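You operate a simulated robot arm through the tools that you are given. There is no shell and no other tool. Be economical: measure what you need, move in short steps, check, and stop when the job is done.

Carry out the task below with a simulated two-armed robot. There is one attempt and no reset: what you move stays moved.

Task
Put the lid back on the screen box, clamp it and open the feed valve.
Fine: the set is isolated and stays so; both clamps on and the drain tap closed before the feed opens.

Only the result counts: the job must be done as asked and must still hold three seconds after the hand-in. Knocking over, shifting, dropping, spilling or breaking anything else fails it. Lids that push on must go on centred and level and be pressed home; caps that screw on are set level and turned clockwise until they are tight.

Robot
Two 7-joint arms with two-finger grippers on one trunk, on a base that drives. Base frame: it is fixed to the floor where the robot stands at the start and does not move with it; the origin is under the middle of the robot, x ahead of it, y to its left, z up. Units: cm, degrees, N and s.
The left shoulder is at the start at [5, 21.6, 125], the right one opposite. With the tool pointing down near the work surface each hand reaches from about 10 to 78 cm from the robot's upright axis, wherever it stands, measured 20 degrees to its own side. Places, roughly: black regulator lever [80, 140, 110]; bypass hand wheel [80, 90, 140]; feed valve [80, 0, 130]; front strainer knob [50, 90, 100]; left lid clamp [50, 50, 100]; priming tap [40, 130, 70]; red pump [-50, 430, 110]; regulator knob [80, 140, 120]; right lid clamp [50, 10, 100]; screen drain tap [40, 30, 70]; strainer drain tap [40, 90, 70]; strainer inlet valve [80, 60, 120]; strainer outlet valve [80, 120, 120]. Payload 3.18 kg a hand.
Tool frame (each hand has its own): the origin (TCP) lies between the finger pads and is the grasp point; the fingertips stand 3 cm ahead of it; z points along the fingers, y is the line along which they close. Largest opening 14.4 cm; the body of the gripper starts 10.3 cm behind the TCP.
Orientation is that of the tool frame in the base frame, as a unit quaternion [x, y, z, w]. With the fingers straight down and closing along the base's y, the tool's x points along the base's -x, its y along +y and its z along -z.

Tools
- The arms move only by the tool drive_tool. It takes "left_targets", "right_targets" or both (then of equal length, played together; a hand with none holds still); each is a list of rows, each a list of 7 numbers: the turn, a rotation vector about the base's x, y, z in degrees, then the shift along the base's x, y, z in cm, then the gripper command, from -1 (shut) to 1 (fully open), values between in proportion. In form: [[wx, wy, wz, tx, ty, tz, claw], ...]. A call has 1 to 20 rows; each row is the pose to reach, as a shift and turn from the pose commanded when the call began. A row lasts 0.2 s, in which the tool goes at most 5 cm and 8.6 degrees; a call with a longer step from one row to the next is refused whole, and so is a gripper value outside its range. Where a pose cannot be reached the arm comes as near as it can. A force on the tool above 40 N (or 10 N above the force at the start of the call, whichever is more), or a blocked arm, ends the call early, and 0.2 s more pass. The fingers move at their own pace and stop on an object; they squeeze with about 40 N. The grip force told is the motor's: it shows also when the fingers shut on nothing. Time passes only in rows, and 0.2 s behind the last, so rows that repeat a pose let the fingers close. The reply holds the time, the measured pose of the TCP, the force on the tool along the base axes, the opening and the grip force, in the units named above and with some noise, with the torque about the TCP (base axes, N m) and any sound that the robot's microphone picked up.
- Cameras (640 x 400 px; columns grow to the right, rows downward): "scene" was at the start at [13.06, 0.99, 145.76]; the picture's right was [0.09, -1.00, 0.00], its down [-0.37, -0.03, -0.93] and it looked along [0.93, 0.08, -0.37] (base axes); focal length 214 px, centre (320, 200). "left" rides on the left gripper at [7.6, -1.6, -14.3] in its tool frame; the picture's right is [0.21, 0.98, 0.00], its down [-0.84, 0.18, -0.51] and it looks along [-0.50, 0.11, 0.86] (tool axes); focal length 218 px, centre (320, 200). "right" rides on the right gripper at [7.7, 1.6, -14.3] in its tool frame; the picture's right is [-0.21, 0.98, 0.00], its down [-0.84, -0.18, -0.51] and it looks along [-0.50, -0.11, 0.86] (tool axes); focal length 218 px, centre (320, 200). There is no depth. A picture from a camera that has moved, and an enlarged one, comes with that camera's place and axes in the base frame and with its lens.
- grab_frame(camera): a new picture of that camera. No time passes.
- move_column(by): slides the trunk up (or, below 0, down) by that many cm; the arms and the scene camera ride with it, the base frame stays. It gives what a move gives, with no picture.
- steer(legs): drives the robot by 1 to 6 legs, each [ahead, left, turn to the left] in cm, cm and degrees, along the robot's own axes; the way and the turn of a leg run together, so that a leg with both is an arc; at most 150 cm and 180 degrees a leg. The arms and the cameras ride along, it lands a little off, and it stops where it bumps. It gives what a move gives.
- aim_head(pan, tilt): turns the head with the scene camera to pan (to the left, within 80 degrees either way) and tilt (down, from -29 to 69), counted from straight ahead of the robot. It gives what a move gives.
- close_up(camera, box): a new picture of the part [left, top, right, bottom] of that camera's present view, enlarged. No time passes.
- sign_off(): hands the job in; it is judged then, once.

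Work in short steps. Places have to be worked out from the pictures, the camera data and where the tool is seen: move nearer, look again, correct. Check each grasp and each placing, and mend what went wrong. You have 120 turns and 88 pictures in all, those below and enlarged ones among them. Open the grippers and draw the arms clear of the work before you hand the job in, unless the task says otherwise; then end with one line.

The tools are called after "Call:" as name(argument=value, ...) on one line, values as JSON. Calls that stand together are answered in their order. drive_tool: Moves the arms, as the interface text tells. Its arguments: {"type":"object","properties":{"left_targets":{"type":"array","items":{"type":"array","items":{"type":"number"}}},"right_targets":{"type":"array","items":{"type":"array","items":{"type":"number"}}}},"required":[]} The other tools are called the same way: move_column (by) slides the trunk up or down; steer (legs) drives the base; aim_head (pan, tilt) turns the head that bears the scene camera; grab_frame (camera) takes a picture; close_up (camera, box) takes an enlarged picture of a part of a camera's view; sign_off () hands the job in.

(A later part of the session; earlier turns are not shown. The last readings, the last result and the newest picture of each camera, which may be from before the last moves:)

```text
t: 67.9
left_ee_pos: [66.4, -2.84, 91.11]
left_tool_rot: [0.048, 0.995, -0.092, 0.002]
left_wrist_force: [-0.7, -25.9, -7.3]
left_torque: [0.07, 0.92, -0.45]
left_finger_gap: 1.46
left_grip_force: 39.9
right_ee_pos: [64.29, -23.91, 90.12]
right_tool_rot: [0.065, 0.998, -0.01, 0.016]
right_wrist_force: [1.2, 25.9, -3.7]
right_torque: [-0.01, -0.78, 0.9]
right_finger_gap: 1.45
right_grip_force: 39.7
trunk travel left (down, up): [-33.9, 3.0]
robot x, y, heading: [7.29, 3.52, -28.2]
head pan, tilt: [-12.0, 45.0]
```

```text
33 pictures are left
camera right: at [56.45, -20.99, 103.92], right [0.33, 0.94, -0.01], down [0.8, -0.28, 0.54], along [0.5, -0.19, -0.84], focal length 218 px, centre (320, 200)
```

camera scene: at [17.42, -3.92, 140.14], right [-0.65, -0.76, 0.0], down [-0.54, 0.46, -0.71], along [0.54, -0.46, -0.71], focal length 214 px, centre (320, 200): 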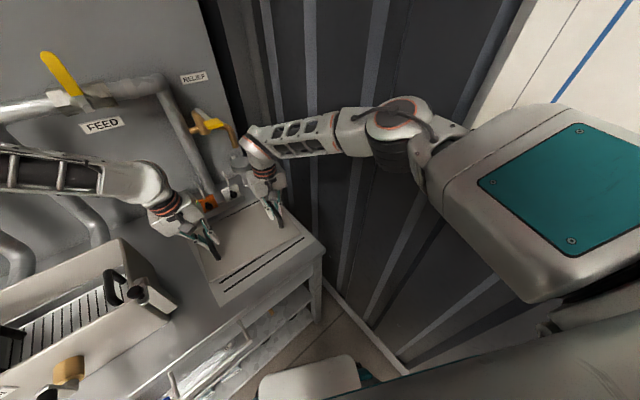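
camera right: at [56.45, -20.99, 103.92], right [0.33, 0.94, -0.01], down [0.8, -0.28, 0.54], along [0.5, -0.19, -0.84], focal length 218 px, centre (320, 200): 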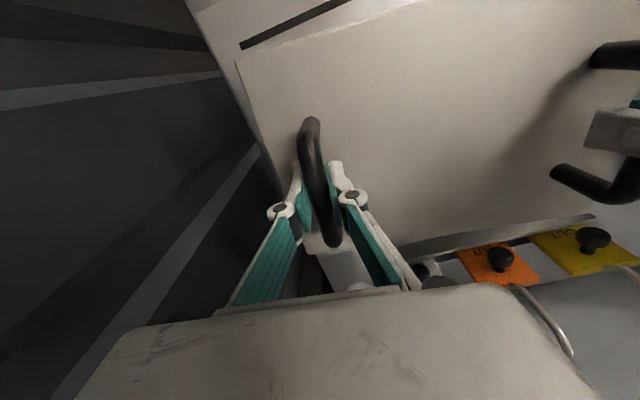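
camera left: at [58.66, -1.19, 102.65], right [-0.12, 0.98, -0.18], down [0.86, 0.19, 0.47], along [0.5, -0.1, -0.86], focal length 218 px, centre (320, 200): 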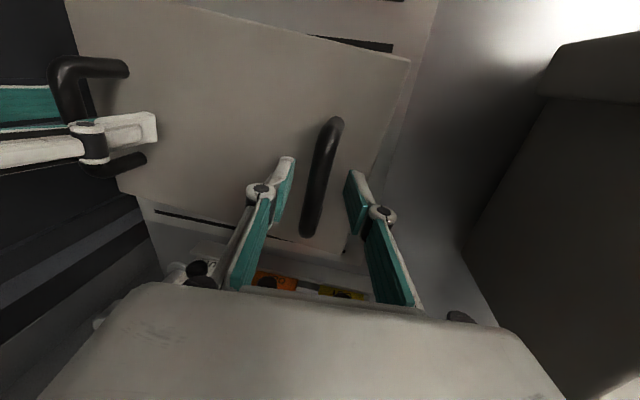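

The lid is up (about 1.1 kg, level within 0.3 cm). I raise the trunk the last 3 cm and back straight out from the bench so the lid is clear.

Call:
move_column(by=3)

Call:
steer(legs=[[-8.8, -4.7, 0], [-8.8, -4.7, 0]])

Call:
grab_frame(camera="scene")

```text
t: 68.7
left_ee_pos: [66.49, -2.84, 94.07]
left_tool_rot: [0.046, 0.995, -0.092, 0.003]
left_wrist_force: [-0.2, -25.4, -6.9]
left_torque: [-0.04, 0.45, -0.53]
left_finger_gap: 1.46
left_grip_force: 39.8
right_ee_pos: [64.33, -23.89, 92.99]
right_tool_rot: [0.066, 0.998, -0.01, 0.016]
right_wrist_force: [1.0, 25.4, -5.4]
right_torque: [-0.01, -0.39, 0.92]
right_finger_gap: 1.44
right_grip_force: 40.1
trunk travel left (down, up): [-36.9, 0.0]
robot x, y, heading: [7.75, 3.09, -28.5]
head pan, tilt: [-12.0, 45.0]
```

```text
t: 70.6
left_ee_pos: [46.49, -2.7, 94.18]
left_tool_rot: [0.049, 0.995, -0.092, 0.002]
left_wrist_force: [0.4, -23.3, -5.1]
left_torque: [-0.14, -0.2, -0.38]
left_finger_gap: 1.46
left_grip_force: 39.7
right_ee_pos: [44.3, -23.83, 93.04]
right_tool_rot: [0.067, 0.998, -0.009, 0.016]
right_wrist_force: [-1.2, 24.9, -5.1]
right_torque: [-0.01, 0.23, 1.07]
right_finger_gap: 1.43
right_grip_force: 40.3
trunk travel left (down, up): [-36.9, 0.0]
robot x, y, heading: [-12.01, 3.26, -28.8]
head pan, tilt: [-12.0, 45.0]
```

```text
32 pictures are left
camera scene: at [-2.56, -3.74, 146.06], right [-0.65, -0.76, 0.0], down [-0.54, 0.46, -0.71], along [0.54, -0.46, -0.71], focal length 214 px, centre (320, 200)
```

scene: 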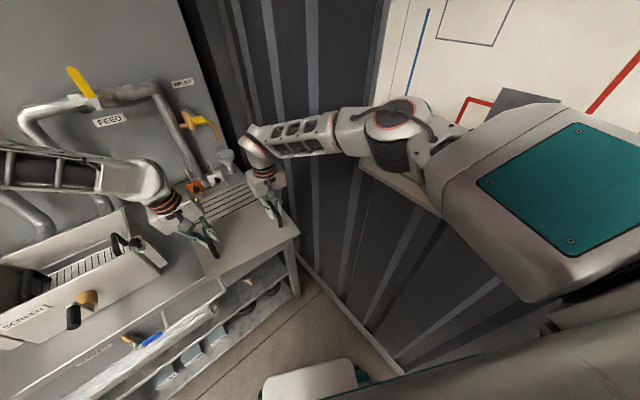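

The lid is carried clear. I now swing the lid in the hands' frame by -23° (so it becomes square to the robot), moving both hands rigidly around it.

Call:
drive_tool(left_targets=[[0, 0, -2.85, 0.08, -0.1, 0, -1], [0, 0, -5.7, 0.15, -0.12, 0, -1], [0, 0, -8.55, 0.22, -0.18, 0, -1], [0, 0, -11.4, 0.28, -0.24, 0, -1], [0, 0, -14.25, 0.34, -0.36, 0, -1], [0, 0, -17.1, 0.38, -0.47, 0, -1], [0, 0, -20, 0.41, -0.62, 0, -1], [0, 0, -22.8, 0.44, -0.78, 0, -1]], right_targets=[[0, 0, -2.85, -0.97, 0.15, 0, -1], [0, 0, -5.7, -1.93, 0.4, 0, -1], [0, 0, -8.55, -2.88, 0.6, 0, -1], [0, 0, -11.4, -3.84, 0.8, 0, -1], [0, 0, -14.25, -4.78, 1.05, 0, -1], [0, 0, -17.1, -5.72, 1.3, 0, -1], [0, 0, -20, -6.65, 1.58, 0, -1], [0, 0, -22.8, -7.56, 1.88, 0, -1]])

Call:
grab_frame(camera="right")

```text
t: 72.4
left_ee_pos: [46.61, -2.66, 94.94]
left_tool_rot: [0.243, 0.965, -0.095, -0.016]
left_wrist_force: [-4.3, -18.3, -8.8]
left_torque: [-0.04, 0.07, 0.09]
left_finger_gap: 1.47
left_grip_force: 39.6
left hand out of reach, approached as far as the arm can: row 5, 6, 7, 8
right_ee_pos: [36.78, -21.04, 93.05]
right_tool_rot: [0.259, 0.966, -0.013, 0.014]
right_wrist_force: [4.7, 18.3, -4.2]
right_torque: [0.03, -0.01, 1.05]
right_finger_gap: 1.44
right_grip_force: 39.9
trunk travel left (down, up): [-36.9, 0.0]
robot x, y, heading: [-12.25, 3.36, -29.0]
head pan, tilt: [-12.0, 45.0]
```

```text
31 pictures are left
camera right: at [30.65, -15.44, 106.99], right [0.67, 0.74, -0.01], down [0.63, -0.56, 0.54], along [0.39, -0.37, -0.84], focal length 218 px, centre (320, 200)
```

right: 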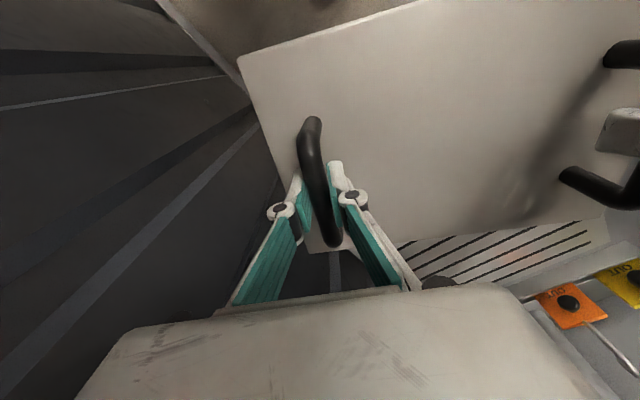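

Lid is now square to the robot; the left is ~1.2 cm high relative to level. I raise the right 1.2 more and then both upward to get clearance over the box.

Call:
drive_tool(left_targets=[[0, 0, 0, 0, 0, 0, -1], [0, 0, 0, 0, 0, 1.5, -1], [0, 0, 0, 0, 0, 3, -1], [0, 0, 0, 0, 0, 4.5, -1], [0, 0, 0, 0, 0, 6, -1]], right_targets=[[0, 0, 0, 0, 0, 1.2, -1], [0, 0, 0, 0, 0, 2.7, -1], [0, 0, 0, 0, 0, 4.2, -1], [0, 0, 0, 0, 0, 5.7, -1], [0, 0, 0, 0, 0, 7.2, -1]])

```text
t: 73.6
left_ee_pos: [46.79, -2.1, 100.75]
left_tool_rot: [0.244, 0.965, -0.096, -0.015]
left_wrist_force: [-8.4, -25.2, -4.5]
left_torque: [-0.36, -0.21, 0.03]
left_finger_gap: 1.44
left_grip_force: 39.8
right_ee_pos: [36.81, -20.71, 100.36]
right_tool_rot: [0.257, 0.966, -0.015, 0.013]
right_wrist_force: [7.6, 24.6, -7.0]
right_torque: [0.06, 0.4, 1.0]
right_finger_gap: 1.44
right_grip_force: 40.2
trunk travel left (down, up): [-36.9, 0.0]
robot x, y, heading: [-11.81, 3.37, -28.6]
head pan, tilt: [-12.0, 45.0]
```

Good; up another 5 cm.

Call:
drive_tool(left_targets=[[0, 0, 0, 0, 0, 1.7, -1], [0, 0, 0, 0, 0, 3.5, -1], [0, 0, 0, 0, 0, 5.2, -1]], right_targets=[[0, 0, 0, 0, 0, 1.6, -1], [0, 0, 0, 0, 0, 3.3, -1], [0, 0, 0, 0, 0, 5, -1]])

Call:
steer(legs=[[-14, 0, 0], [0, 0, 29]])

Call:
grab_frame(camera="scene")

```text
t: 74.4
left_ee_pos: [46.82, -2.14, 106.08]
left_tool_rot: [0.243, 0.965, -0.096, -0.015]
left_wrist_force: [-9.8, -25.6, -6.3]
left_torque: [-0.13, 0.18, -0.18]
left_finger_gap: 1.46
left_grip_force: 39.6
right_ee_pos: [36.87, -20.72, 105.25]
right_tool_rot: [0.257, 0.966, -0.016, 0.014]
right_wrist_force: [11.8, 26.4, -7.0]
right_torque: [-0.06, 0.02, 0.89]
right_finger_gap: 1.44
right_grip_force: 40.2
trunk travel left (down, up): [-36.9, 0.0]
robot x, y, heading: [-12.27, 3.1, -28.8]
head pan, tilt: [-12.0, 45.0]
```

```text
t: 75.3
left_ee_pos: [43.84, -1.42, 106.26]
left_tool_rot: [0.242, 0.966, -0.094, -0.014]
left_wrist_force: [0.2, -0.1, -4.8]
left_torque: [0.32, 0.43, -0.4]
left_finger_gap: 1.43
left_grip_force: 40.0
right_ee_pos: [33.7, -20.13, 105.54]
right_tool_rot: [0.257, 0.966, -0.01, 0.017]
right_wrist_force: [-3.9, 1.2, -5.0]
right_torque: [-0.27, -0.71, 0.94]
right_finger_gap: 1.44
right_grip_force: 39.9
trunk travel left (down, up): [-36.9, 0.0]
robot x, y, heading: [-14.82, 4.66, -28.7]
head pan, tilt: [-12.0, 45.0]
stopped in leg 1: the force on the tool passed its limit at 40 N (the readings are from after the stop); the commanded pose is now the measured one
```

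```text
30 pictures are left
camera scene: at [-5.69, -2.27, 146.13], right [-0.65, -0.76, 0.0], down [-0.53, 0.46, -0.71], along [0.54, -0.46, -0.7], focal length 214 px, centre (320, 200)
```

scene: 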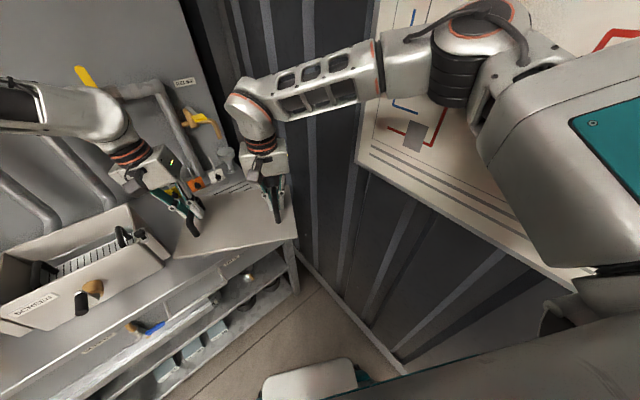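

A brief force spike stopped it, and it also relieved the internal pull (now ~0). The lid is still held; I continue backing off and then turning.

Call:
steer(legs=[[-10, 0, 0], [0, 0, 15], [0, 0, 13.7]])

Call:
grab_frame(camera="left")

```text
t: 78.2
left_ee_pos: [31.23, 32.29, 105.98]
left_tool_rot: [-0.005, 0.995, -0.097, 0.009]
left_wrist_force: [3.9, -0.8, -5.7]
left_torque: [0.0, -0.16, -0.23]
left_finger_gap: 1.45
left_grip_force: 39.6
right_ee_pos: [31.52, 11.02, 105.26]
right_tool_rot: [0.013, 1.0, -0.007, 0.016]
right_wrist_force: [-3.8, 2.6, -6.0]
right_torque: [-0.01, 0.22, 0.99]
right_finger_gap: 1.43
right_grip_force: 39.6
trunk travel left (down, up): [-36.9, 0.0]
robot x, y, heading: [-23.68, 9.58, 0.0]
head pan, tilt: [-12.0, 45.0]
```

```text
29 pictures are left
camera left: at [23.36, 33.36, 120.18], right [-0.22, 0.96, -0.19], down [0.83, 0.28, 0.48], along [0.51, -0.06, -0.86], focal length 218 px, centre (320, 200)
```

left: 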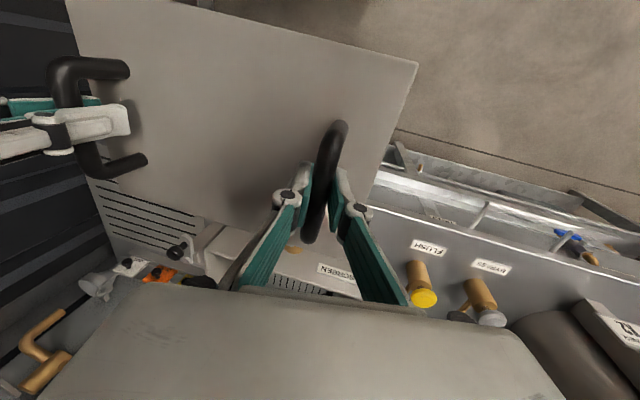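

The lid is held level and nearly square (yaw +0.8°). I strafe 6.5 cm left and drive 18 cm forward to approach the box, then look.

Call:
steer(legs=[[0, 6.5, 0], [18, 0, 0]])

Call:
aim_head(pan=10, tilt=38)

Call:
grab_frame(camera="scene")

Call:
grab_frame(camera="left")

```text
t: 80.5
left_ee_pos: [49.43, 38.87, 105.91]
left_tool_rot: [-0.005, 0.995, -0.096, 0.008]
left_wrist_force: [4.1, -0.7, -5.9]
left_torque: [0.0, -0.24, -0.28]
left_finger_gap: 1.44
left_grip_force: 40.5
right_ee_pos: [49.45, 17.74, 105.32]
right_tool_rot: [0.012, 1.0, -0.007, 0.016]
right_wrist_force: [-3.4, 1.0, -5.5]
right_torque: [-0.04, 0.36, 1.01]
right_finger_gap: 1.44
right_grip_force: 40.4
trunk travel left (down, up): [-36.9, 0.0]
robot x, y, heading: [-5.47, 16.16, -0.1]
head pan, tilt: [-12.0, 45.0]
```

```text
t: 81.4
left_ee_pos: [49.33, 38.74, 106.0]
left_tool_rot: [-0.006, 0.995, -0.096, 0.009]
left_wrist_force: [2.5, -0.9, -5.5]
left_torque: [0.05, 0.22, -0.42]
left_finger_gap: 1.46
left_grip_force: 39.9
right_ee_pos: [49.46, 17.66, 105.2]
right_tool_rot: [0.011, 1.0, -0.006, 0.016]
right_wrist_force: [-2.2, 0.2, -6.1]
right_torque: [0.01, -0.15, 0.96]
right_finger_gap: 1.43
right_grip_force: 39.7
trunk travel left (down, up): [-36.9, 0.0]
robot x, y, heading: [-4.86, 16.09, 0.1]
head pan, tilt: [10.0, 38.0]
```

```text
28 pictures are left
camera scene: at [7.08, 17.74, 147.09], right [0.17, -0.99, 0.0], down [-0.61, -0.11, -0.79], along [0.78, 0.14, -0.62], focal length 214 px, centre (320, 200)
```

scene: 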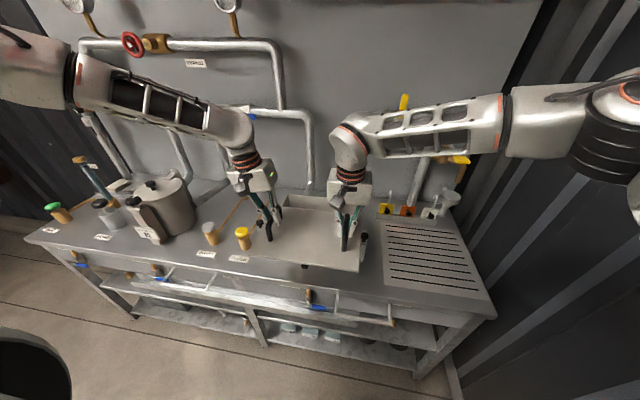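

```text
27 pictures are left
camera left: at [41.37, 39.89, 120.19], right [-0.22, 0.96, -0.19], down [0.83, 0.28, 0.48], along [0.51, -0.06, -0.86], focal length 218 px, centre (320, 200)
```

left: 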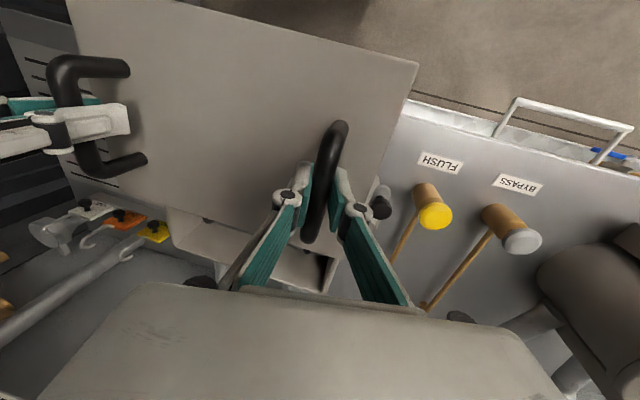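

Looks fine. I zoom to measure the lid's corners in the hand frame against the box.

Call:
close_up(camera="scene", box=[220, 180, 400, 290])

```text
3.56 times, centred on (310, 235) of scene
camera zoom: at [7.08, 17.74, 147.09], right [0.17, -0.99, 0.0], down [-0.61, -0.11, -0.79], along [0.78, 0.14, -0.62], focal length 763 px, centre (356, 76)
```

zoom: 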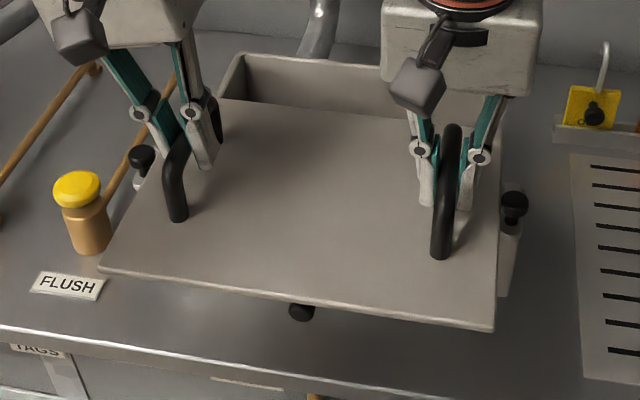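

Lid: front edge x≈39.9, y 13.7–43.2, centre ≈(50.3, 28.4), top z≈99.6. The box centre is ≈(65.1, 28.2), so I drive 14.5 cm forward and look again.

Call:
steer(legs=[[14.5, -0.2, 0]])

Call:
close_up(camera="scene", box=[190, 140, 410, 290])

Call:
grab_frame(camera="left")

Call:
grab_frame(camera="right")

```text
t: 82.7
left_ee_pos: [63.82, 38.53, 105.97]
left_tool_rot: [-0.004, 0.995, -0.096, 0.008]
left_wrist_force: [3.3, -1.2, -5.4]
left_torque: [0.02, -0.24, -0.33]
left_finger_gap: 1.43
left_grip_force: 40.2
right_ee_pos: [64.04, 17.39, 105.38]
right_tool_rot: [0.013, 1.0, -0.007, 0.015]
right_wrist_force: [-3.6, 1.2, -6.6]
right_torque: [-0.06, 0.35, 0.95]
right_finger_gap: 1.45
right_grip_force: 40.4
trunk travel left (down, up): [-36.9, 0.0]
robot x, y, heading: [9.24, 15.87, -0.2]
head pan, tilt: [10.0, 38.0]
```

```text
2.67 times, centred on (300, 215) of scene
camera zoom: at [21.63, 17.53, 147.08], right [0.17, -0.98, 0.0], down [-0.61, -0.11, -0.79], along [0.78, 0.14, -0.62], focal length 572 px, centre (373, 160)
```

zoom: 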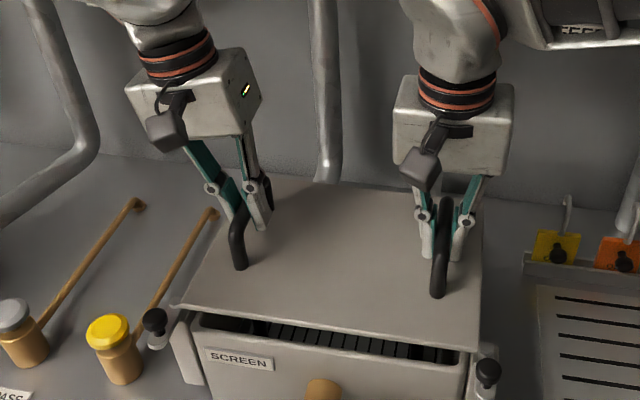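

```text
24 pictures are left
camera left: at [55.9, 39.65, 120.15], right [-0.22, 0.96, -0.19], down [0.83, 0.28, 0.48], along [0.51, -0.06, -0.86], focal length 218 px, centre (320, 200)
```

left: 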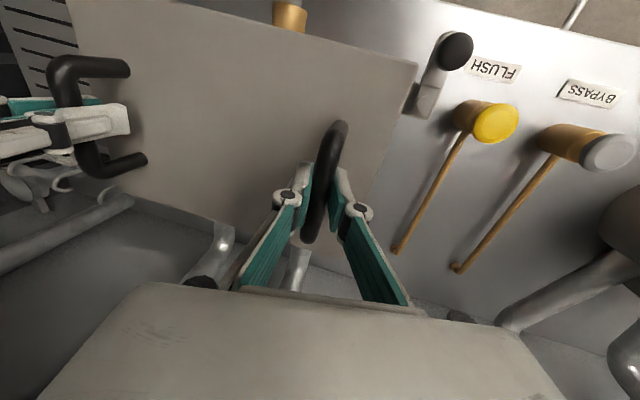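

```text
23 pictures are left
camera right: at [55.84, 19.33, 119.12], right [0.23, 0.97, -0.01], down [0.82, -0.19, 0.54], along [0.52, -0.13, -0.84], focal length 218 px, centre (320, 200)
```

right: 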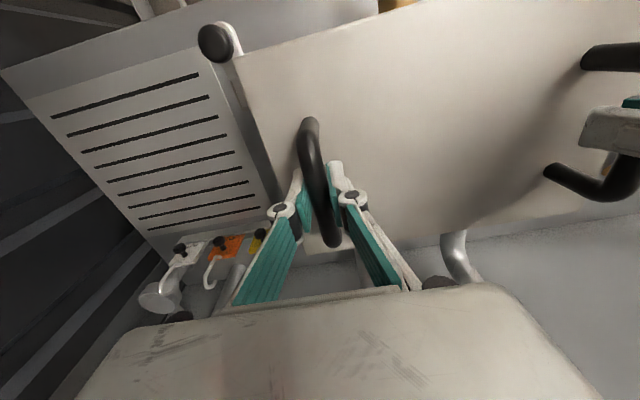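

Lid is parallel with the box and nearly centred (rim z≈96, lid about 0.2 off). I lower both hands 2.2 cm and compare the edges again.

Call:
drive_tool(left_targets=[[0, 0, 0, 0, -0.1, -0.7, -1], [0, 0, 0, 0.1, -0.2, -1.5, -1], [0, 0, 0, 0.1, -0.2, -2.2, -1]], right_targets=[[0, 0, 0, 0, -0.1, -0.7, -1], [0, 0, 0, 0.1, -0.2, -1.5, -1], [0, 0, 0, 0.1, -0.2, -2.2, -1]])

Call:
close_up(camera="scene", box=[220, 190, 400, 310])

```text
t: 83.5
left_ee_pos: [63.86, 38.25, 103.88]
left_tool_rot: [-0.004, 0.995, -0.096, 0.009]
left_wrist_force: [2.6, -0.4, -5.6]
left_torque: [0.0, 0.37, -0.42]
left_finger_gap: 1.46
left_grip_force: 40.0
right_ee_pos: [63.84, 17.32, 103.09]
right_tool_rot: [0.012, 1.0, -0.006, 0.015]
right_wrist_force: [-3.0, 0.3, -6.7]
right_torque: [0.03, -0.31, 0.99]
right_finger_gap: 1.41
right_grip_force: 39.9
trunk travel left (down, up): [-36.9, 0.0]
robot x, y, heading: [8.84, 15.61, -0.0]
head pan, tilt: [10.0, 38.0]
```

```text
3.33 times, centred on (310, 250) of scene
camera zoom: at [21.49, 17.54, 147.09], right [0.17, -0.98, 0.0], down [-0.61, -0.11, -0.79], along [0.78, 0.14, -0.62], focal length 715 px, centre (353, 33)
```

zoom: 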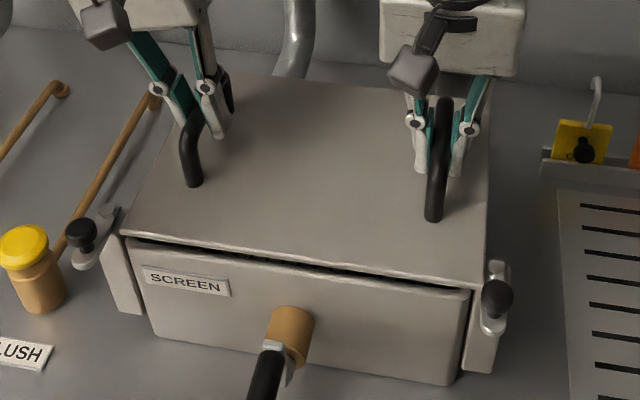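

Gap is ~1 cm now. Corners: the lid seems ~0.3 cm too far right; I zoom on both front corners for a better check.

Call:
close_up(camera="scene", box=[235, 240, 285, 275])

Call:
close_up(camera="scene", box=[325, 250, 375, 285])

```text
11.43 times, centred on (260, 258) of scene
camera zoom: at [21.49, 17.54, 147.09], right [0.17, -0.98, 0.0], down [-0.61, -0.11, -0.79], along [0.78, 0.14, -0.62], focal length 2451 px, centre (1006, -457)
```

zoom: 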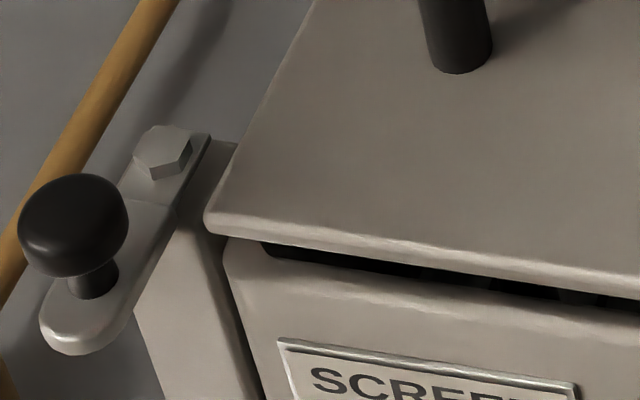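

```text
11.43 times, centred on (350, 268) of scene
camera zoom: at [21.49, 17.54, 147.09], right [0.17, -0.98, 0.0], down [-0.61, -0.11, -0.79], along [0.78, 0.14, -0.62], focal length 2451 px, centre (-23, -571)
```

zoom: 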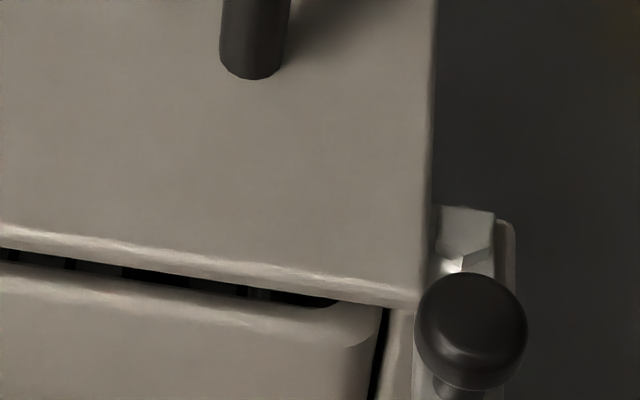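

Overhang is ~0.2 cm left, ~0.8 cm right, ~0.35 front. I shift the lid 0.3 cm left and lower it until it touches.

Call:
drive_tool(left_targets=[[0, 0, 0, -0.1, 0.3, 0, -1], [0, 0, 0, -0.1, 0.3, -0.3, -1], [0, 0, 0, -0.1, 0.3, -0.6, -1], [0, 0, 0, -0.1, 0.3, -0.9, -1], [0, 0, 0, -0.1, 0.3, -1.2, -1]], right_targets=[[0, 0, 0, -0.1, 0.3, 0, -1], [0, 0, 0, -0.1, 0.3, -0.3, -1], [0, 0, 0, -0.1, 0.3, -0.6, -1], [0, 0, 0, -0.1, 0.3, -0.9, -1], [0, 0, 0, -0.1, 0.3, -1.2, -1]])

Call:
close_up(camera="scene", box=[225, 190, 395, 300])

```text
t: 84.7
left_ee_pos: [63.74, 38.51, 102.49]
left_tool_rot: [-0.006, 0.995, -0.096, 0.008]
left_wrist_force: [2.8, -0.2, -5.0]
left_torque: [-0.02, -0.18, -0.34]
left_finger_gap: 1.43
left_grip_force: 39.9
right_ee_pos: [63.85, 17.56, 101.98]
right_tool_rot: [0.013, 1.0, -0.006, 0.016]
right_wrist_force: [-3.3, -0.1, -6.2]
right_torque: [0.01, 0.21, 0.95]
right_finger_gap: 1.43
right_grip_force: 40.4
trunk travel left (down, up): [-36.9, 0.0]
robot x, y, heading: [9.02, 15.49, -0.5]
head pan, tilt: [10.0, 38.0]
```

```text
3.64 times, centred on (310, 245) of scene
camera zoom: at [21.54, 17.54, 147.08], right [0.17, -0.98, 0.0], down [-0.61, -0.11, -0.79], along [0.78, 0.14, -0.62], focal length 780 px, centre (356, 36)
```

zoom: 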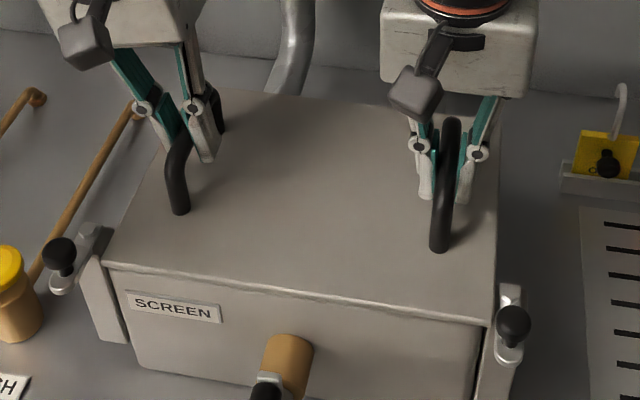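

Almost touching, no contact force yet. I continue down slowly and press.

Call:
drive_tool(left_targets=[[0, 0, 0, 0, 0, -0.2, -1], [0, 0, 0, 0, 0, -0.4, -1], [0, 0, 0, 0, 0, -0.6, -1], [0, 0, 0, 0, 0, -0.8, -1], [0, 0, 0, 0, 0, -1, -1]], right_targets=[[0, 0, 0, 0, 0, -0.2, -1], [0, 0, 0, 0, 0, -0.4, -1], [0, 0, 0, 0, 0, -0.6, -1], [0, 0, 0, 0, 0, -0.8, -1], [0, 0, 0, 0, 0, -1, -1]])

```text
t: 85.9
left_ee_pos: [63.8, 38.78, 101.52]
left_tool_rot: [-0.005, 0.995, -0.095, 0.009]
left_wrist_force: [10.9, 6.3, -8.9]
left_torque: [0.04, 1.06, -0.28]
left_finger_gap: 1.45
left_grip_force: 39.7
right_ee_pos: [63.95, 17.64, 101.14]
right_tool_rot: [0.012, 1.0, -0.006, 0.019]
right_wrist_force: [-2.1, -0.5, 28.9]
right_torque: [0.02, 0.32, 1.01]
right_finger_gap: 1.47
right_grip_force: 39.6
trunk travel left (down, up): [-36.9, 0.0]
robot x, y, heading: [9.17, 16.01, -0.1]
head pan, tilt: [10.0, 38.0]
```

Right side is in contact (~30 N); left not yet. I ease the right and press the left down.

Call:
drive_tool(left_targets=[[0, 0, 0, 0, 0, -0.2, -1], [0, 0, 0, 0, 0, -0.4, -1], [0, 0, 0, 0, 0, -0.6, -1], [0, 0, 0, 0, 0, -0.8, -1]], right_targets=[[0, 0, 0, 0, 0, 0.1, -1], [0, 0, 0, 0, 0, 0.2, -1], [0, 0, 0, 0, 0, 0.2, -1], [0, 0, 0, 0, 0, 0.2, -1]])

Call:
close_up(camera="scene", box=[225, 190, 395, 300])

```text
t: 86.9
left_ee_pos: [63.71, 38.61, 100.98]
left_tool_rot: [-0.005, 0.995, -0.098, 0.01]
left_wrist_force: [-2.0, 7.5, 28.7]
left_torque: [-0.02, -0.2, -0.28]
left_finger_gap: 1.45
left_grip_force: 40.6
right_ee_pos: [63.67, 17.56, 101.13]
right_tool_rot: [0.012, 1.0, -0.006, 0.017]
right_wrist_force: [16.1, 9.3, 1.1]
right_torque: [0.02, -0.9, 0.89]
right_finger_gap: 1.42
right_grip_force: 40.5
trunk travel left (down, up): [-36.9, 0.0]
robot x, y, heading: [8.97, 16.16, -0.1]
head pan, tilt: [10.0, 38.0]
```

```text
3.64 times, centred on (310, 245) of scene
camera zoom: at [21.36, 17.64, 147.11], right [0.17, -0.98, 0.0], down [-0.61, -0.11, -0.79], along [0.78, 0.14, -0.62], focal length 780 px, centre (356, 36)
```

zoom: 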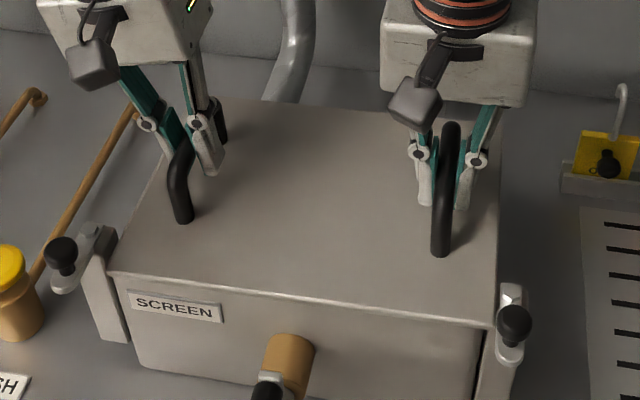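

Left now pressed too. I press the right once more while holding the left.

Call:
drive_tool(left_targets=[[0, 0, 0, 0, 0, 0, -1], [0, 0, 0, 0, 0, 0, -1], [0, 0, 0, 0, 0, 0, -1]], right_targets=[[0, 0, 0, 0, 0, -0.25, -1], [0, 0, 0, 0, 0, -0.5, -1], [0, 0, 0, 0, 0, -0.5, -1]])

```text
t: 87.7
left_ee_pos: [63.76, 38.53, 100.93]
left_tool_rot: [-0.005, 0.995, -0.097, 0.011]
left_wrist_force: [11.4, 0.8, 19.3]
left_torque: [-0.02, -0.2, -0.37]
left_finger_gap: 1.44
left_grip_force: 39.8
right_ee_pos: [63.65, 17.6, 100.82]
right_tool_rot: [0.012, 1.0, -0.005, 0.017]
right_wrist_force: [7.3, 7.4, 29.1]
right_torque: [0.01, 0.0, 1.04]
right_finger_gap: 1.43
right_grip_force: 40.0
trunk travel left (down, up): [-36.9, 0.0]
robot x, y, heading: [9.0, 15.6, 0.1]
head pan, tilt: [10.0, 38.0]
```

Both sides pressed (20–30 N). I check the seating along the front edge.

Call:
close_up(camera="scene", box=[240, 235, 370, 295])

```text
4.92 times, centred on (305, 265) of scene
camera zoom: at [21.3, 17.55, 147.12], right [0.17, -0.99, 0.0], down [-0.61, -0.11, -0.79], along [0.78, 0.14, -0.61], focal length 1056 px, centre (394, -120)
```

zoom: 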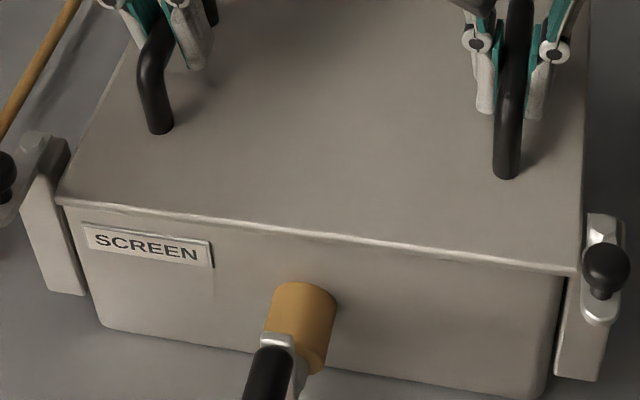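

The lid sits flush, level and centred. I relax the pressure, open both grippers and lift clear.

Call:
drive_tool(left_targets=[[0, 0, 0, 0, 0, 0.3, -1], [0, 0, 0, 0, 0, 0.3, -0.3], [0, 0, 0, 0, 0, 0.3, -0.3], [0, 0, 0, 0, 0.3, 2, -0.3], [0, 0, 0, 0, 0.6, 5, -0.3], [0, 0, 0, 0, 1, 8, -0.3]], right_targets=[[0, 0, 0, 0, 0, 0.3, -1], [0, 0, 0, 0, 0, 0.3, -0.3], [0, 0, 0, 0, 0, 0.3, -0.3], [0, 0, 0, 0, 0, 2, -0.3], [0, 0, 0, 0, 0, 5, -0.3], [0, 0, 0, 0, 0, 8, -0.3]])

Call:
close_up(camera="scene", box=[220, 180, 400, 300])

```text
t: 89.1
left_ee_pos: [63.65, 39.61, 108.94]
left_tool_rot: [-0.004, 0.995, -0.095, 0.009]
left_wrist_force: [0.0, -0.1, 0.1]
left_torque: [0.03, -0.03, 0.04]
left_finger_gap: 5.04
left_grip_force: 0.1
right_ee_pos: [63.74, 17.43, 108.81]
right_tool_rot: [0.012, 1.0, -0.006, 0.016]
right_wrist_force: [-0.5, 0.6, 0.7]
right_torque: [0.02, 0.0, 0.01]
right_finger_gap: 5.05
right_grip_force: 0.0
trunk travel left (down, up): [-36.9, 0.0]
robot x, y, heading: [8.99, 15.77, -0.3]
head pan, tilt: [10.0, 38.0]
```

```text
3.33 times, centred on (310, 240) of scene
camera zoom: at [21.31, 17.5, 147.11], right [0.17, -0.98, 0.0], down [-0.61, -0.11, -0.79], along [0.78, 0.14, -0.61], focal length 715 px, centre (353, 67)
```

zoom: 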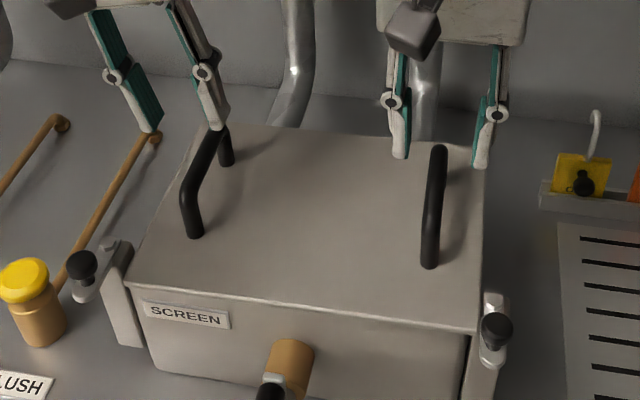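

Lid is on. Clamp arms point forward: left bolt ≈(56.7, 45.4) with knob (52.8, 45.2, 99); right bolt ≈(56.8, 12.2) with knob (52.9, 12.4, 99). I set both hands, fingers closed and upright, on the outer sides of the knobs.

Call:
drive_tool(left_targets=[[4, 0, 0, -2.5, 2, 0, -1], [8, 0, 0, -5, 4, 0, -1], [11, 0, 0, -7.5, 6, 0, -1], [11, 0, 0, -9.5, 7.5, 0, -1], [11, 0, 0, -10.9, 9, 0, -1], [11, 0, 0, -10.9, 9, -3, -1], [11, 0, 0, -10.9, 9, -5.5, -1], [11, 0, 0, -10.9, 9, -7.9, -1]], right_targets=[[0, 0, 0, -2.5, -2, 0, -1], [0, 0, 0, -5, -4, 0, -1], [0, 0, 0, -7.5, -6, 0, -1], [0, 0, 0, -9.5, -7.5, 0, -1], [0, 0, 0, -10.9, -8.4, 0, -1], [0, 0, 0, -10.9, -8.4, -3, -1], [0, 0, 0, -10.9, -8.4, -5.5, -1], [0, 0, 0, -10.9, -8.4, -7.8, -1]])

Call:
close_up(camera="scene", box=[200, 180, 400, 300])

```text
t: 90.9
left_ee_pos: [52.92, 48.57, 100.89]
left_tool_rot: [-0.004, 1.0, 0.0, 0.009]
left_wrist_force: [0.3, -0.1, -0.6]
left_torque: [0.04, 0.03, 0.02]
left_finger_gap: 0.0
left_grip_force: 30.3
right_ee_pos: [53.02, 9.17, 100.79]
right_tool_rot: [0.013, 1.0, -0.006, 0.017]
right_wrist_force: [0.2, 0.7, 0.3]
right_torque: [-0.03, 0.06, 0.0]
right_finger_gap: 0.01
right_grip_force: 30.6
trunk travel left (down, up): [-36.9, 0.0]
robot x, y, heading: [8.89, 15.6, -0.2]
head pan, tilt: [10.0, 38.0]
```

```text
3.20 times, centred on (300, 240) of scene
camera zoom: at [21.58, 17.5, 147.08], right [0.17, -0.99, 0.0], down [-0.61, -0.11, -0.79], along [0.78, 0.14, -0.62], focal length 686 px, centre (384, 72)
```

zoom: 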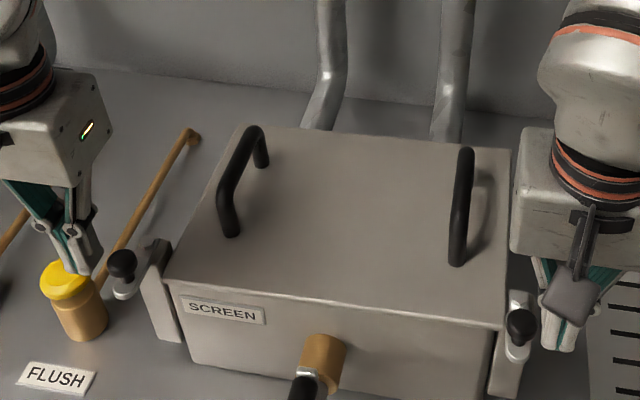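

Both fingertips are beside the knobs. I sweep the left knob inward along its arc first.

Call:
drive_tool(left_targets=[[0, 0, 0, -0.2, -1.2, 0, -1], [0, 0, 0, -0.5, -2.3, 0, -1], [0, 0, 0, -0.7, -3.5, 0, -1], [0, 0, 0, -0.4, -4.7, 0, -1], [0, 0, 0, 0, -5.7, 0, -1], [0, 0, 0, 0.8, -6.6, 0, -1], [0, 0, 0, 1.7, -7.3, 0, -1]])

Call:
close_up(camera="scene", box=[200, 180, 400, 300])

```text
t: 92.5
left_ee_pos: [54.26, 41.37, 100.87]
left_tool_rot: [-0.005, 1.0, 0.0, 0.009]
left_wrist_force: [-5.4, -0.1, -2.6]
left_torque: [0.07, 0.22, 0.03]
left_finger_gap: 0.62
left_grip_force: 30.1
right_ee_pos: [52.85, 9.19, 100.8]
right_tool_rot: [0.013, 1.0, -0.006, 0.016]
right_wrist_force: [0.9, -0.1, 0.2]
right_torque: [-0.01, -0.01, 0.03]
right_finger_gap: 0.01
right_grip_force: 30.5
trunk travel left (down, up): [-36.9, 0.0]
robot x, y, heading: [8.62, 16.05, -0.2]
head pan, tilt: [10.0, 38.0]
```

```text
3.20 times, centred on (300, 240) of scene
camera zoom: at [21.33, 17.55, 147.1], right [0.17, -0.98, 0.0], down [-0.61, -0.11, -0.79], along [0.78, 0.14, -0.62], focal length 686 px, centre (384, 72)
```

zoom: 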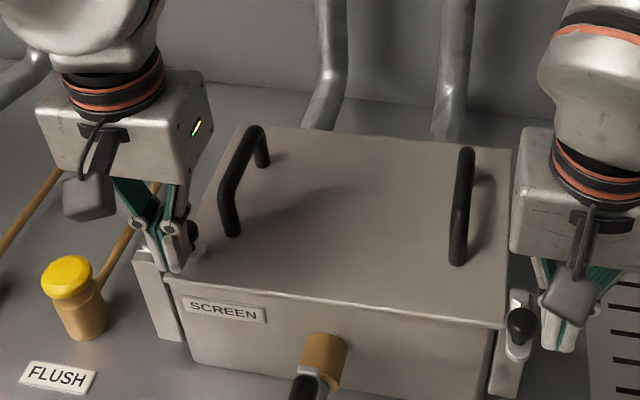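

The left knob has swung over the lid (behind the fingers). I push it a bit further to its stop, and sweep the right knob too.

Call:
drive_tool(left_targets=[[0, 0, 0, 0.4, -0.1, 0, -1], [0, 0, 0, 0.8, -0.1, 0, -1], [0, 0, 0, 0.8, -0.1, 0, -1], [0, 0, 0, 0.8, -0.1, 0, -1], [0, 0, 0, 0.8, -0.1, 0, -1], [0, 0, 0, 0.8, -0.1, 0, -1], [0, 0, 0, 0.8, -0.1, 0, -1], [0, 0, 0, 0.8, -0.1, 0, -1]], right_targets=[[0, 0, 0, -0.2, 1, 0, -1], [0, 0, 0, -0.5, 2.2, 0, -1], [0, 0, 0, -0.7, 3.3, 0, -1], [0, 0, 0, -0.4, 4.5, 0, -1], [0, 0, 0, 0, 5.5, 0, -1], [0, 0, 0, 0.8, 6.4, 0, -1], [0, 0, 0, 1.7, 7.1, 0, -1], [0, 0, 0, 2.3, 7.2, 0, -1]])

```text
t: 93.5
left_ee_pos: [54.42, 41.29, 100.7]
left_tool_rot: [-0.003, 1.0, 0.001, 0.0]
left_wrist_force: [-15.2, 2.2, 1.5]
left_torque: [-0.19, 0.3, 0.03]
left_finger_gap: 0.61
left_grip_force: 30.4
right_ee_pos: [52.25, 13.22, 100.68]
right_tool_rot: [0.012, 1.0, -0.007, 0.015]
right_wrist_force: [0.4, -0.6, 0.2]
right_torque: [0.02, 0.03, 0.0]
right_finger_gap: 0.0
right_grip_force: 30.9
trunk travel left (down, up): [-36.9, 0.0]
robot x, y, heading: [8.88, 15.96, -0.1]
head pan, tilt: [10.0, 38.0]
stopped in row 4 (left hand): the force on the tool passed its limit at 40 N (the readings are from after the stop); the commanded pose is now the measured one
```

Left clamp reached its stop. I withdraw the left hand (back then up) and finish sweeping the right knob.

Call:
drive_tool(left_targets=[[0, 0, 0, -1.5, 0, 0, -1], [0, 0, 0, -3, 0.5, 1, -1], [0, 0, 0, -3.5, 2, 4, -1], [0, 0, 0, -4, 4, 8, -1], [0, 0, 0, -4, 7, 11, -1]], right_targets=[[0, 0, 0, 0.4, 0.8, 0, -1], [0, 0, 0, 0.75, 1.5, 0, -1], [0, 0, 0, 1.5, 2.4, 0, -1], [0, 0, 0, 2.1, 2.9, 0, -1], [0, 0, 0, 2.5, 3.1, 0, -1]])

Call:
close_up(camera="scene", box=[200, 180, 400, 300])

```text
t: 94.7
left_ee_pos: [50.55, 48.18, 111.76]
left_tool_rot: [-0.003, 1.0, 0.001, 0.004]
left_wrist_force: [0.1, 0.5, -0.3]
left_torque: [0.0, -0.04, 0.04]
left_finger_gap: 0.01
left_grip_force: 30.8
right_ee_pos: [54.42, 16.3, 100.69]
right_tool_rot: [0.012, 1.0, -0.008, 0.014]
right_wrist_force: [-15.2, -5.2, 2.0]
right_torque: [-0.2, 0.3, -0.15]
right_finger_gap: 0.0
right_grip_force: 30.6
trunk travel left (down, up): [-36.9, 0.0]
robot x, y, heading: [8.89, 15.62, -0.1]
head pan, tilt: [10.0, 38.0]
```

```text
3.20 times, centred on (300, 240) of scene
camera zoom: at [21.15, 17.54, 147.12], right [0.17, -0.98, 0.0], down [-0.6, -0.11, -0.79], along [0.78, 0.14, -0.61], focal length 686 px, centre (384, 72)
```

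zoom: 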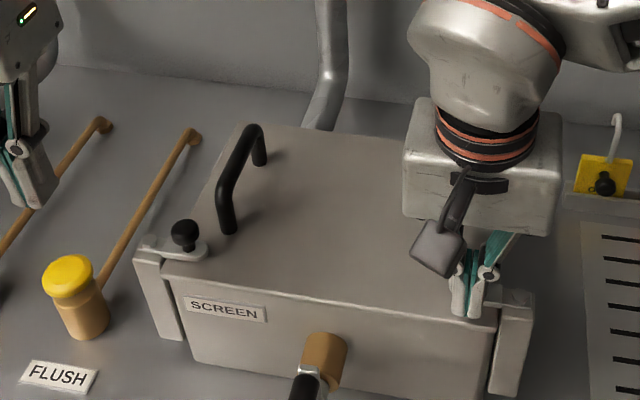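

Left clamp lies square over the lid. I press the right one a little more to its stop, then withdraw.

Call:
drive_tool(right_targets=[[0, 0, 0, 0.3, 0, 0, -1], [0, 0, 0, 0.6, 0, 0, -1]])

Call:
drive_tool(right_targets=[[0, 0, 0, -1.5, 0, 0, -1], [0, 0, 0, -3, -0.5, 1, -1], [0, 0, 0, -4, -2, 4, -1], [0, 0, 0, -5, -4, 8, -1], [0, 0, 0, -6, -6, 11, -1]])

Call:
close_up(camera="scene", box=[200, 180, 400, 300])

```text
t: 95.3
left_ee_pos: [50.39, 48.16, 111.93]
left_tool_rot: [-0.005, 1.0, 0.0, 0.006]
left_wrist_force: [0.3, 0.0, 0.5]
left_torque: [-0.02, 0.02, -0.03]
left_finger_gap: 0.0
left_grip_force: 30.9
right_ee_pos: [54.5, 16.32, 100.7]
right_tool_rot: [0.011, 1.0, -0.008, 0.01]
right_wrist_force: [-39.0, -3.0, -4.0]
right_torque: [-0.01, 0.85, -0.23]
right_finger_gap: 0.03
right_grip_force: 30.6
trunk travel left (down, up): [-36.9, 0.0]
robot x, y, heading: [9.2, 16.1, 0.1]
head pan, tilt: [10.0, 38.0]
```

```text
t: 96.5
left_ee_pos: [50.83, 48.09, 111.79]
left_tool_rot: [-0.004, 1.0, 0.001, 0.004]
left_wrist_force: [0.5, -0.5, 0.4]
left_torque: [0.01, -0.03, 0.0]
left_finger_gap: 0.0
left_grip_force: 30.8
right_ee_pos: [49.32, 10.35, 111.92]
right_tool_rot: [0.013, 1.0, -0.004, 0.017]
right_wrist_force: [0.1, 0.3, -0.7]
right_torque: [-0.01, -0.02, 0.01]
right_finger_gap: 0.0
right_grip_force: 30.7
trunk travel left (down, up): [-36.9, 0.0]
robot x, y, heading: [9.05, 15.99, -0.0]
head pan, tilt: [10.0, 38.0]
```

```text
3.20 times, centred on (300, 240) of scene
camera zoom: at [21.34, 17.44, 147.1], right [0.17, -0.98, 0.0], down [-0.61, -0.11, -0.79], along [0.78, 0.14, -0.62], focal length 686 px, centre (384, 72)
```

zoom: 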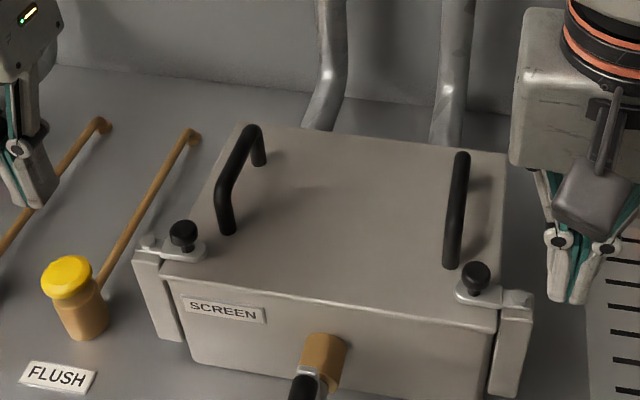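

Both clamps are on. Now the feed valve: I aim the head at it and look closely.

Call:
aim_head(pan=-12, tilt=15)

Call:
grab_frame(camera="scene")

```text
t: 97.4
left_ee_pos: [50.78, 48.16, 111.73]
left_tool_rot: [-0.003, 1.0, 0.0, 0.004]
left_wrist_force: [0.6, 0.2, 0.0]
left_torque: [0.03, -0.04, 0.0]
left_finger_gap: 0.0
left_grip_force: 31.0
right_ee_pos: [49.41, 10.25, 111.88]
right_tool_rot: [0.012, 1.0, -0.007, 0.016]
right_wrist_force: [0.9, -0.8, -0.3]
right_torque: [-0.01, 0.01, 0.01]
right_finger_gap: 0.02
right_grip_force: 30.4
trunk travel left (down, up): [-36.9, 0.0]
robot x, y, heading: [8.88, 15.57, -0.0]
head pan, tilt: [-12.0, 15.0]
```

```text
11 pictures are left
camera scene: at [22.02, 14.08, 150.75], right [-0.21, -0.98, 0.0], down [-0.25, 0.05, -0.97], along [0.94, -0.2, -0.26], focal length 214 px, centre (320, 200)
```

scene: 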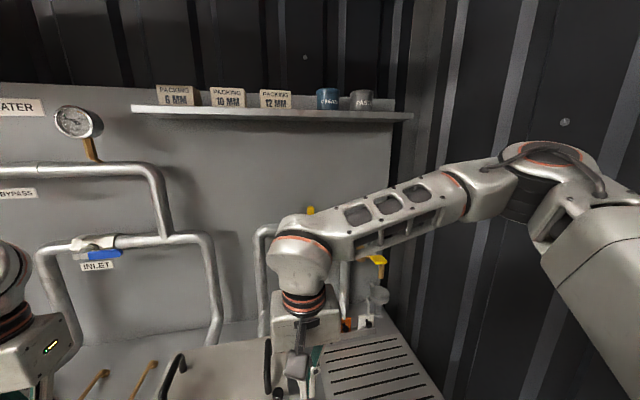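

The arm hides the valve, but from earlier views the handle pivots at ≈(82.4, 3.5, 125.5) and points up to z≈132 (closed). I bring the right hand up with fingers pointing forward, to a standoff right of the handle.

Call:
drive_tool(right_targets=[[0, -8.2, 0, 0.5, -1.2, 2, -1], [0, -16.4, 0, 1, -2.4, 4, -1], [0, -24.6, 0, 2, -3.6, 6, -1], [0, -32.8, 0, 3.5, -4.8, 8, -1], [0, -41, 0, 5.5, -6, 10, -1], [0, -49.2, 0, 8, -7.2, 12, -1], [0, -57.4, 0, 10.5, -8.4, 14, -1], [0, -65.6, 0, 13, -9.6, 15.5, -1], [0, -73.8, 0, 15.5, -10.6, 17, -1], [0, -82, 0, 18, -11.4, 18, -1], [0, -90, 0, 20, -11.8, 18.6, -1]])

Call:
grab_frame(camera="right")

```text
t: 99.8
left_ee_pos: [50.85, 47.98, 111.87]
left_tool_rot: [-0.002, 1.0, 0.001, 0.003]
left_wrist_force: [0.0, -1.0, -0.1]
left_torque: [0.05, 0.0, 0.01]
left_finger_gap: 0.02
left_grip_force: 30.2
right_ee_pos: [67.17, 3.01, 135.42]
right_tool_rot: [0.053, 0.7, 0.007, 0.712]
right_wrist_force: [-0.3, 0.1, 0.3]
right_torque: [-0.02, -0.02, 0.05]
right_finger_gap: 0.0
right_grip_force: 30.5
right hand out of reach, approached as far as the arm can: row 10, 11
trunk travel left (down, up): [-36.9, 0.0]
robot x, y, heading: [8.87, 15.53, 0.1]
head pan, tilt: [-12.0, 15.0]
```

```text
10 pictures are left
camera right: at [53.1, 6.14, 127.57], right [0.06, 0.96, 0.29], down [-0.53, -0.22, 0.82], along [0.84, -0.2, 0.5], focal length 218 px, centre (320, 200)
```

right: 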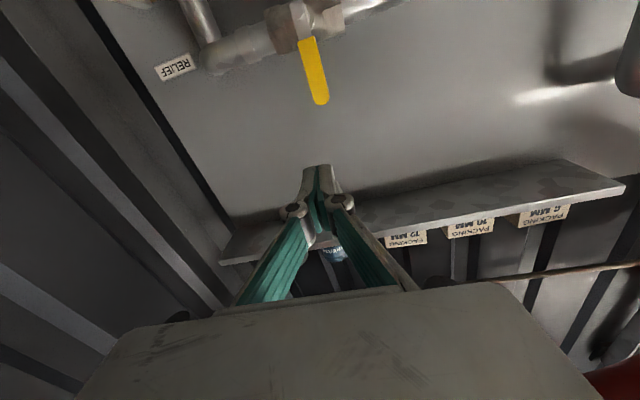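

Handle confirmed: pivot (82, 3.6, 124.5), tip (82, 3.5, 131.3). I relax the pitch by 15° and move to the right side of the handle.

Call:
drive_tool(right_targets=[[0, 5, 0, 0, -1.5, -1, -1], [0, 10, 0, 0.5, -3, -2, -1], [0, 15, 0, 1, -4, -3, -1], [0, 15, 0, 2, -4.3, -4, -1]])

```text
t: 100.8
left_ee_pos: [50.99, 48.08, 111.75]
left_tool_rot: [-0.004, 1.0, 0.001, 0.003]
left_wrist_force: [-0.5, 0.5, 0.1]
left_torque: [0.02, 0.05, 0.0]
left_finger_gap: 0.0
left_grip_force: 30.1
right_ee_pos: [68.72, 0.55, 130.21]
right_tool_rot: [0.013, 0.784, 0.002, 0.621]
right_wrist_force: [-0.5, 0.6, 1.1]
right_torque: [0.0, 0.01, 0.02]
right_finger_gap: 0.0
right_grip_force: 30.3
right hand out of reach, approached as far as the arm can: row 1
trunk travel left (down, up): [-36.9, 0.0]
robot x, y, heading: [9.12, 15.5, 0.1]
head pan, tilt: [-12.0, 15.0]
```

Good pose. I advance the fingertips to just right of the handle (x≈82.3).

Call:
drive_tool(right_targets=[[0, 0, 0, 3, -0.4, 0.2, -1], [0, 0, 0, 6, -0.4, 0.3, -1], [0, 0, 0, 8.5, -0.4, 0.4, -1], [0, 0, 0, 10.7, -0.4, 0.5, -1]])

Call:
grab_frame(camera="right")

```text
t: 101.8
left_ee_pos: [50.82, 48.14, 111.72]
left_tool_rot: [-0.004, 1.0, 0.0, 0.004]
left_wrist_force: [0.1, -0.2, 1.3]
left_torque: [-0.01, 0.0, 0.03]
left_finger_gap: 0.01
left_grip_force: 29.9
right_ee_pos: [79.35, 0.24, 130.71]
right_tool_rot: [0.014, 0.784, 0.002, 0.621]
right_wrist_force: [-0.7, 0.0, 0.5]
right_torque: [0.0, -0.01, -0.01]
right_finger_gap: 0.0
right_grip_force: 30.8
trunk travel left (down, up): [-36.9, 0.0]
robot x, y, heading: [9.23, 16.08, -0.1]
head pan, tilt: [-12.0, 15.0]
```

```text
9 pictures are left
camera right: at [63.73, 2.08, 126.47], right [0.07, 0.97, 0.22], down [-0.3, -0.19, 0.93], along [0.95, -0.13, 0.28], focal length 218 px, centre (320, 200)
```

right: 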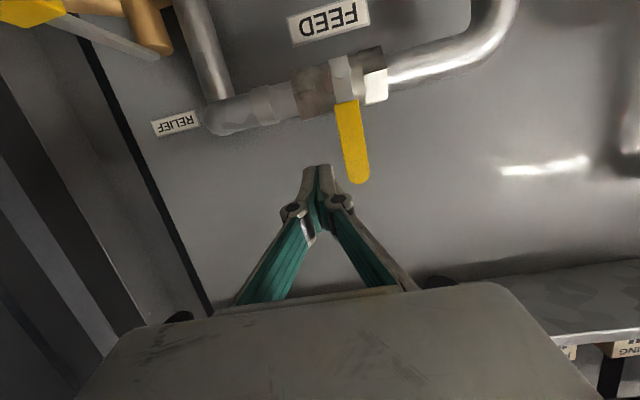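

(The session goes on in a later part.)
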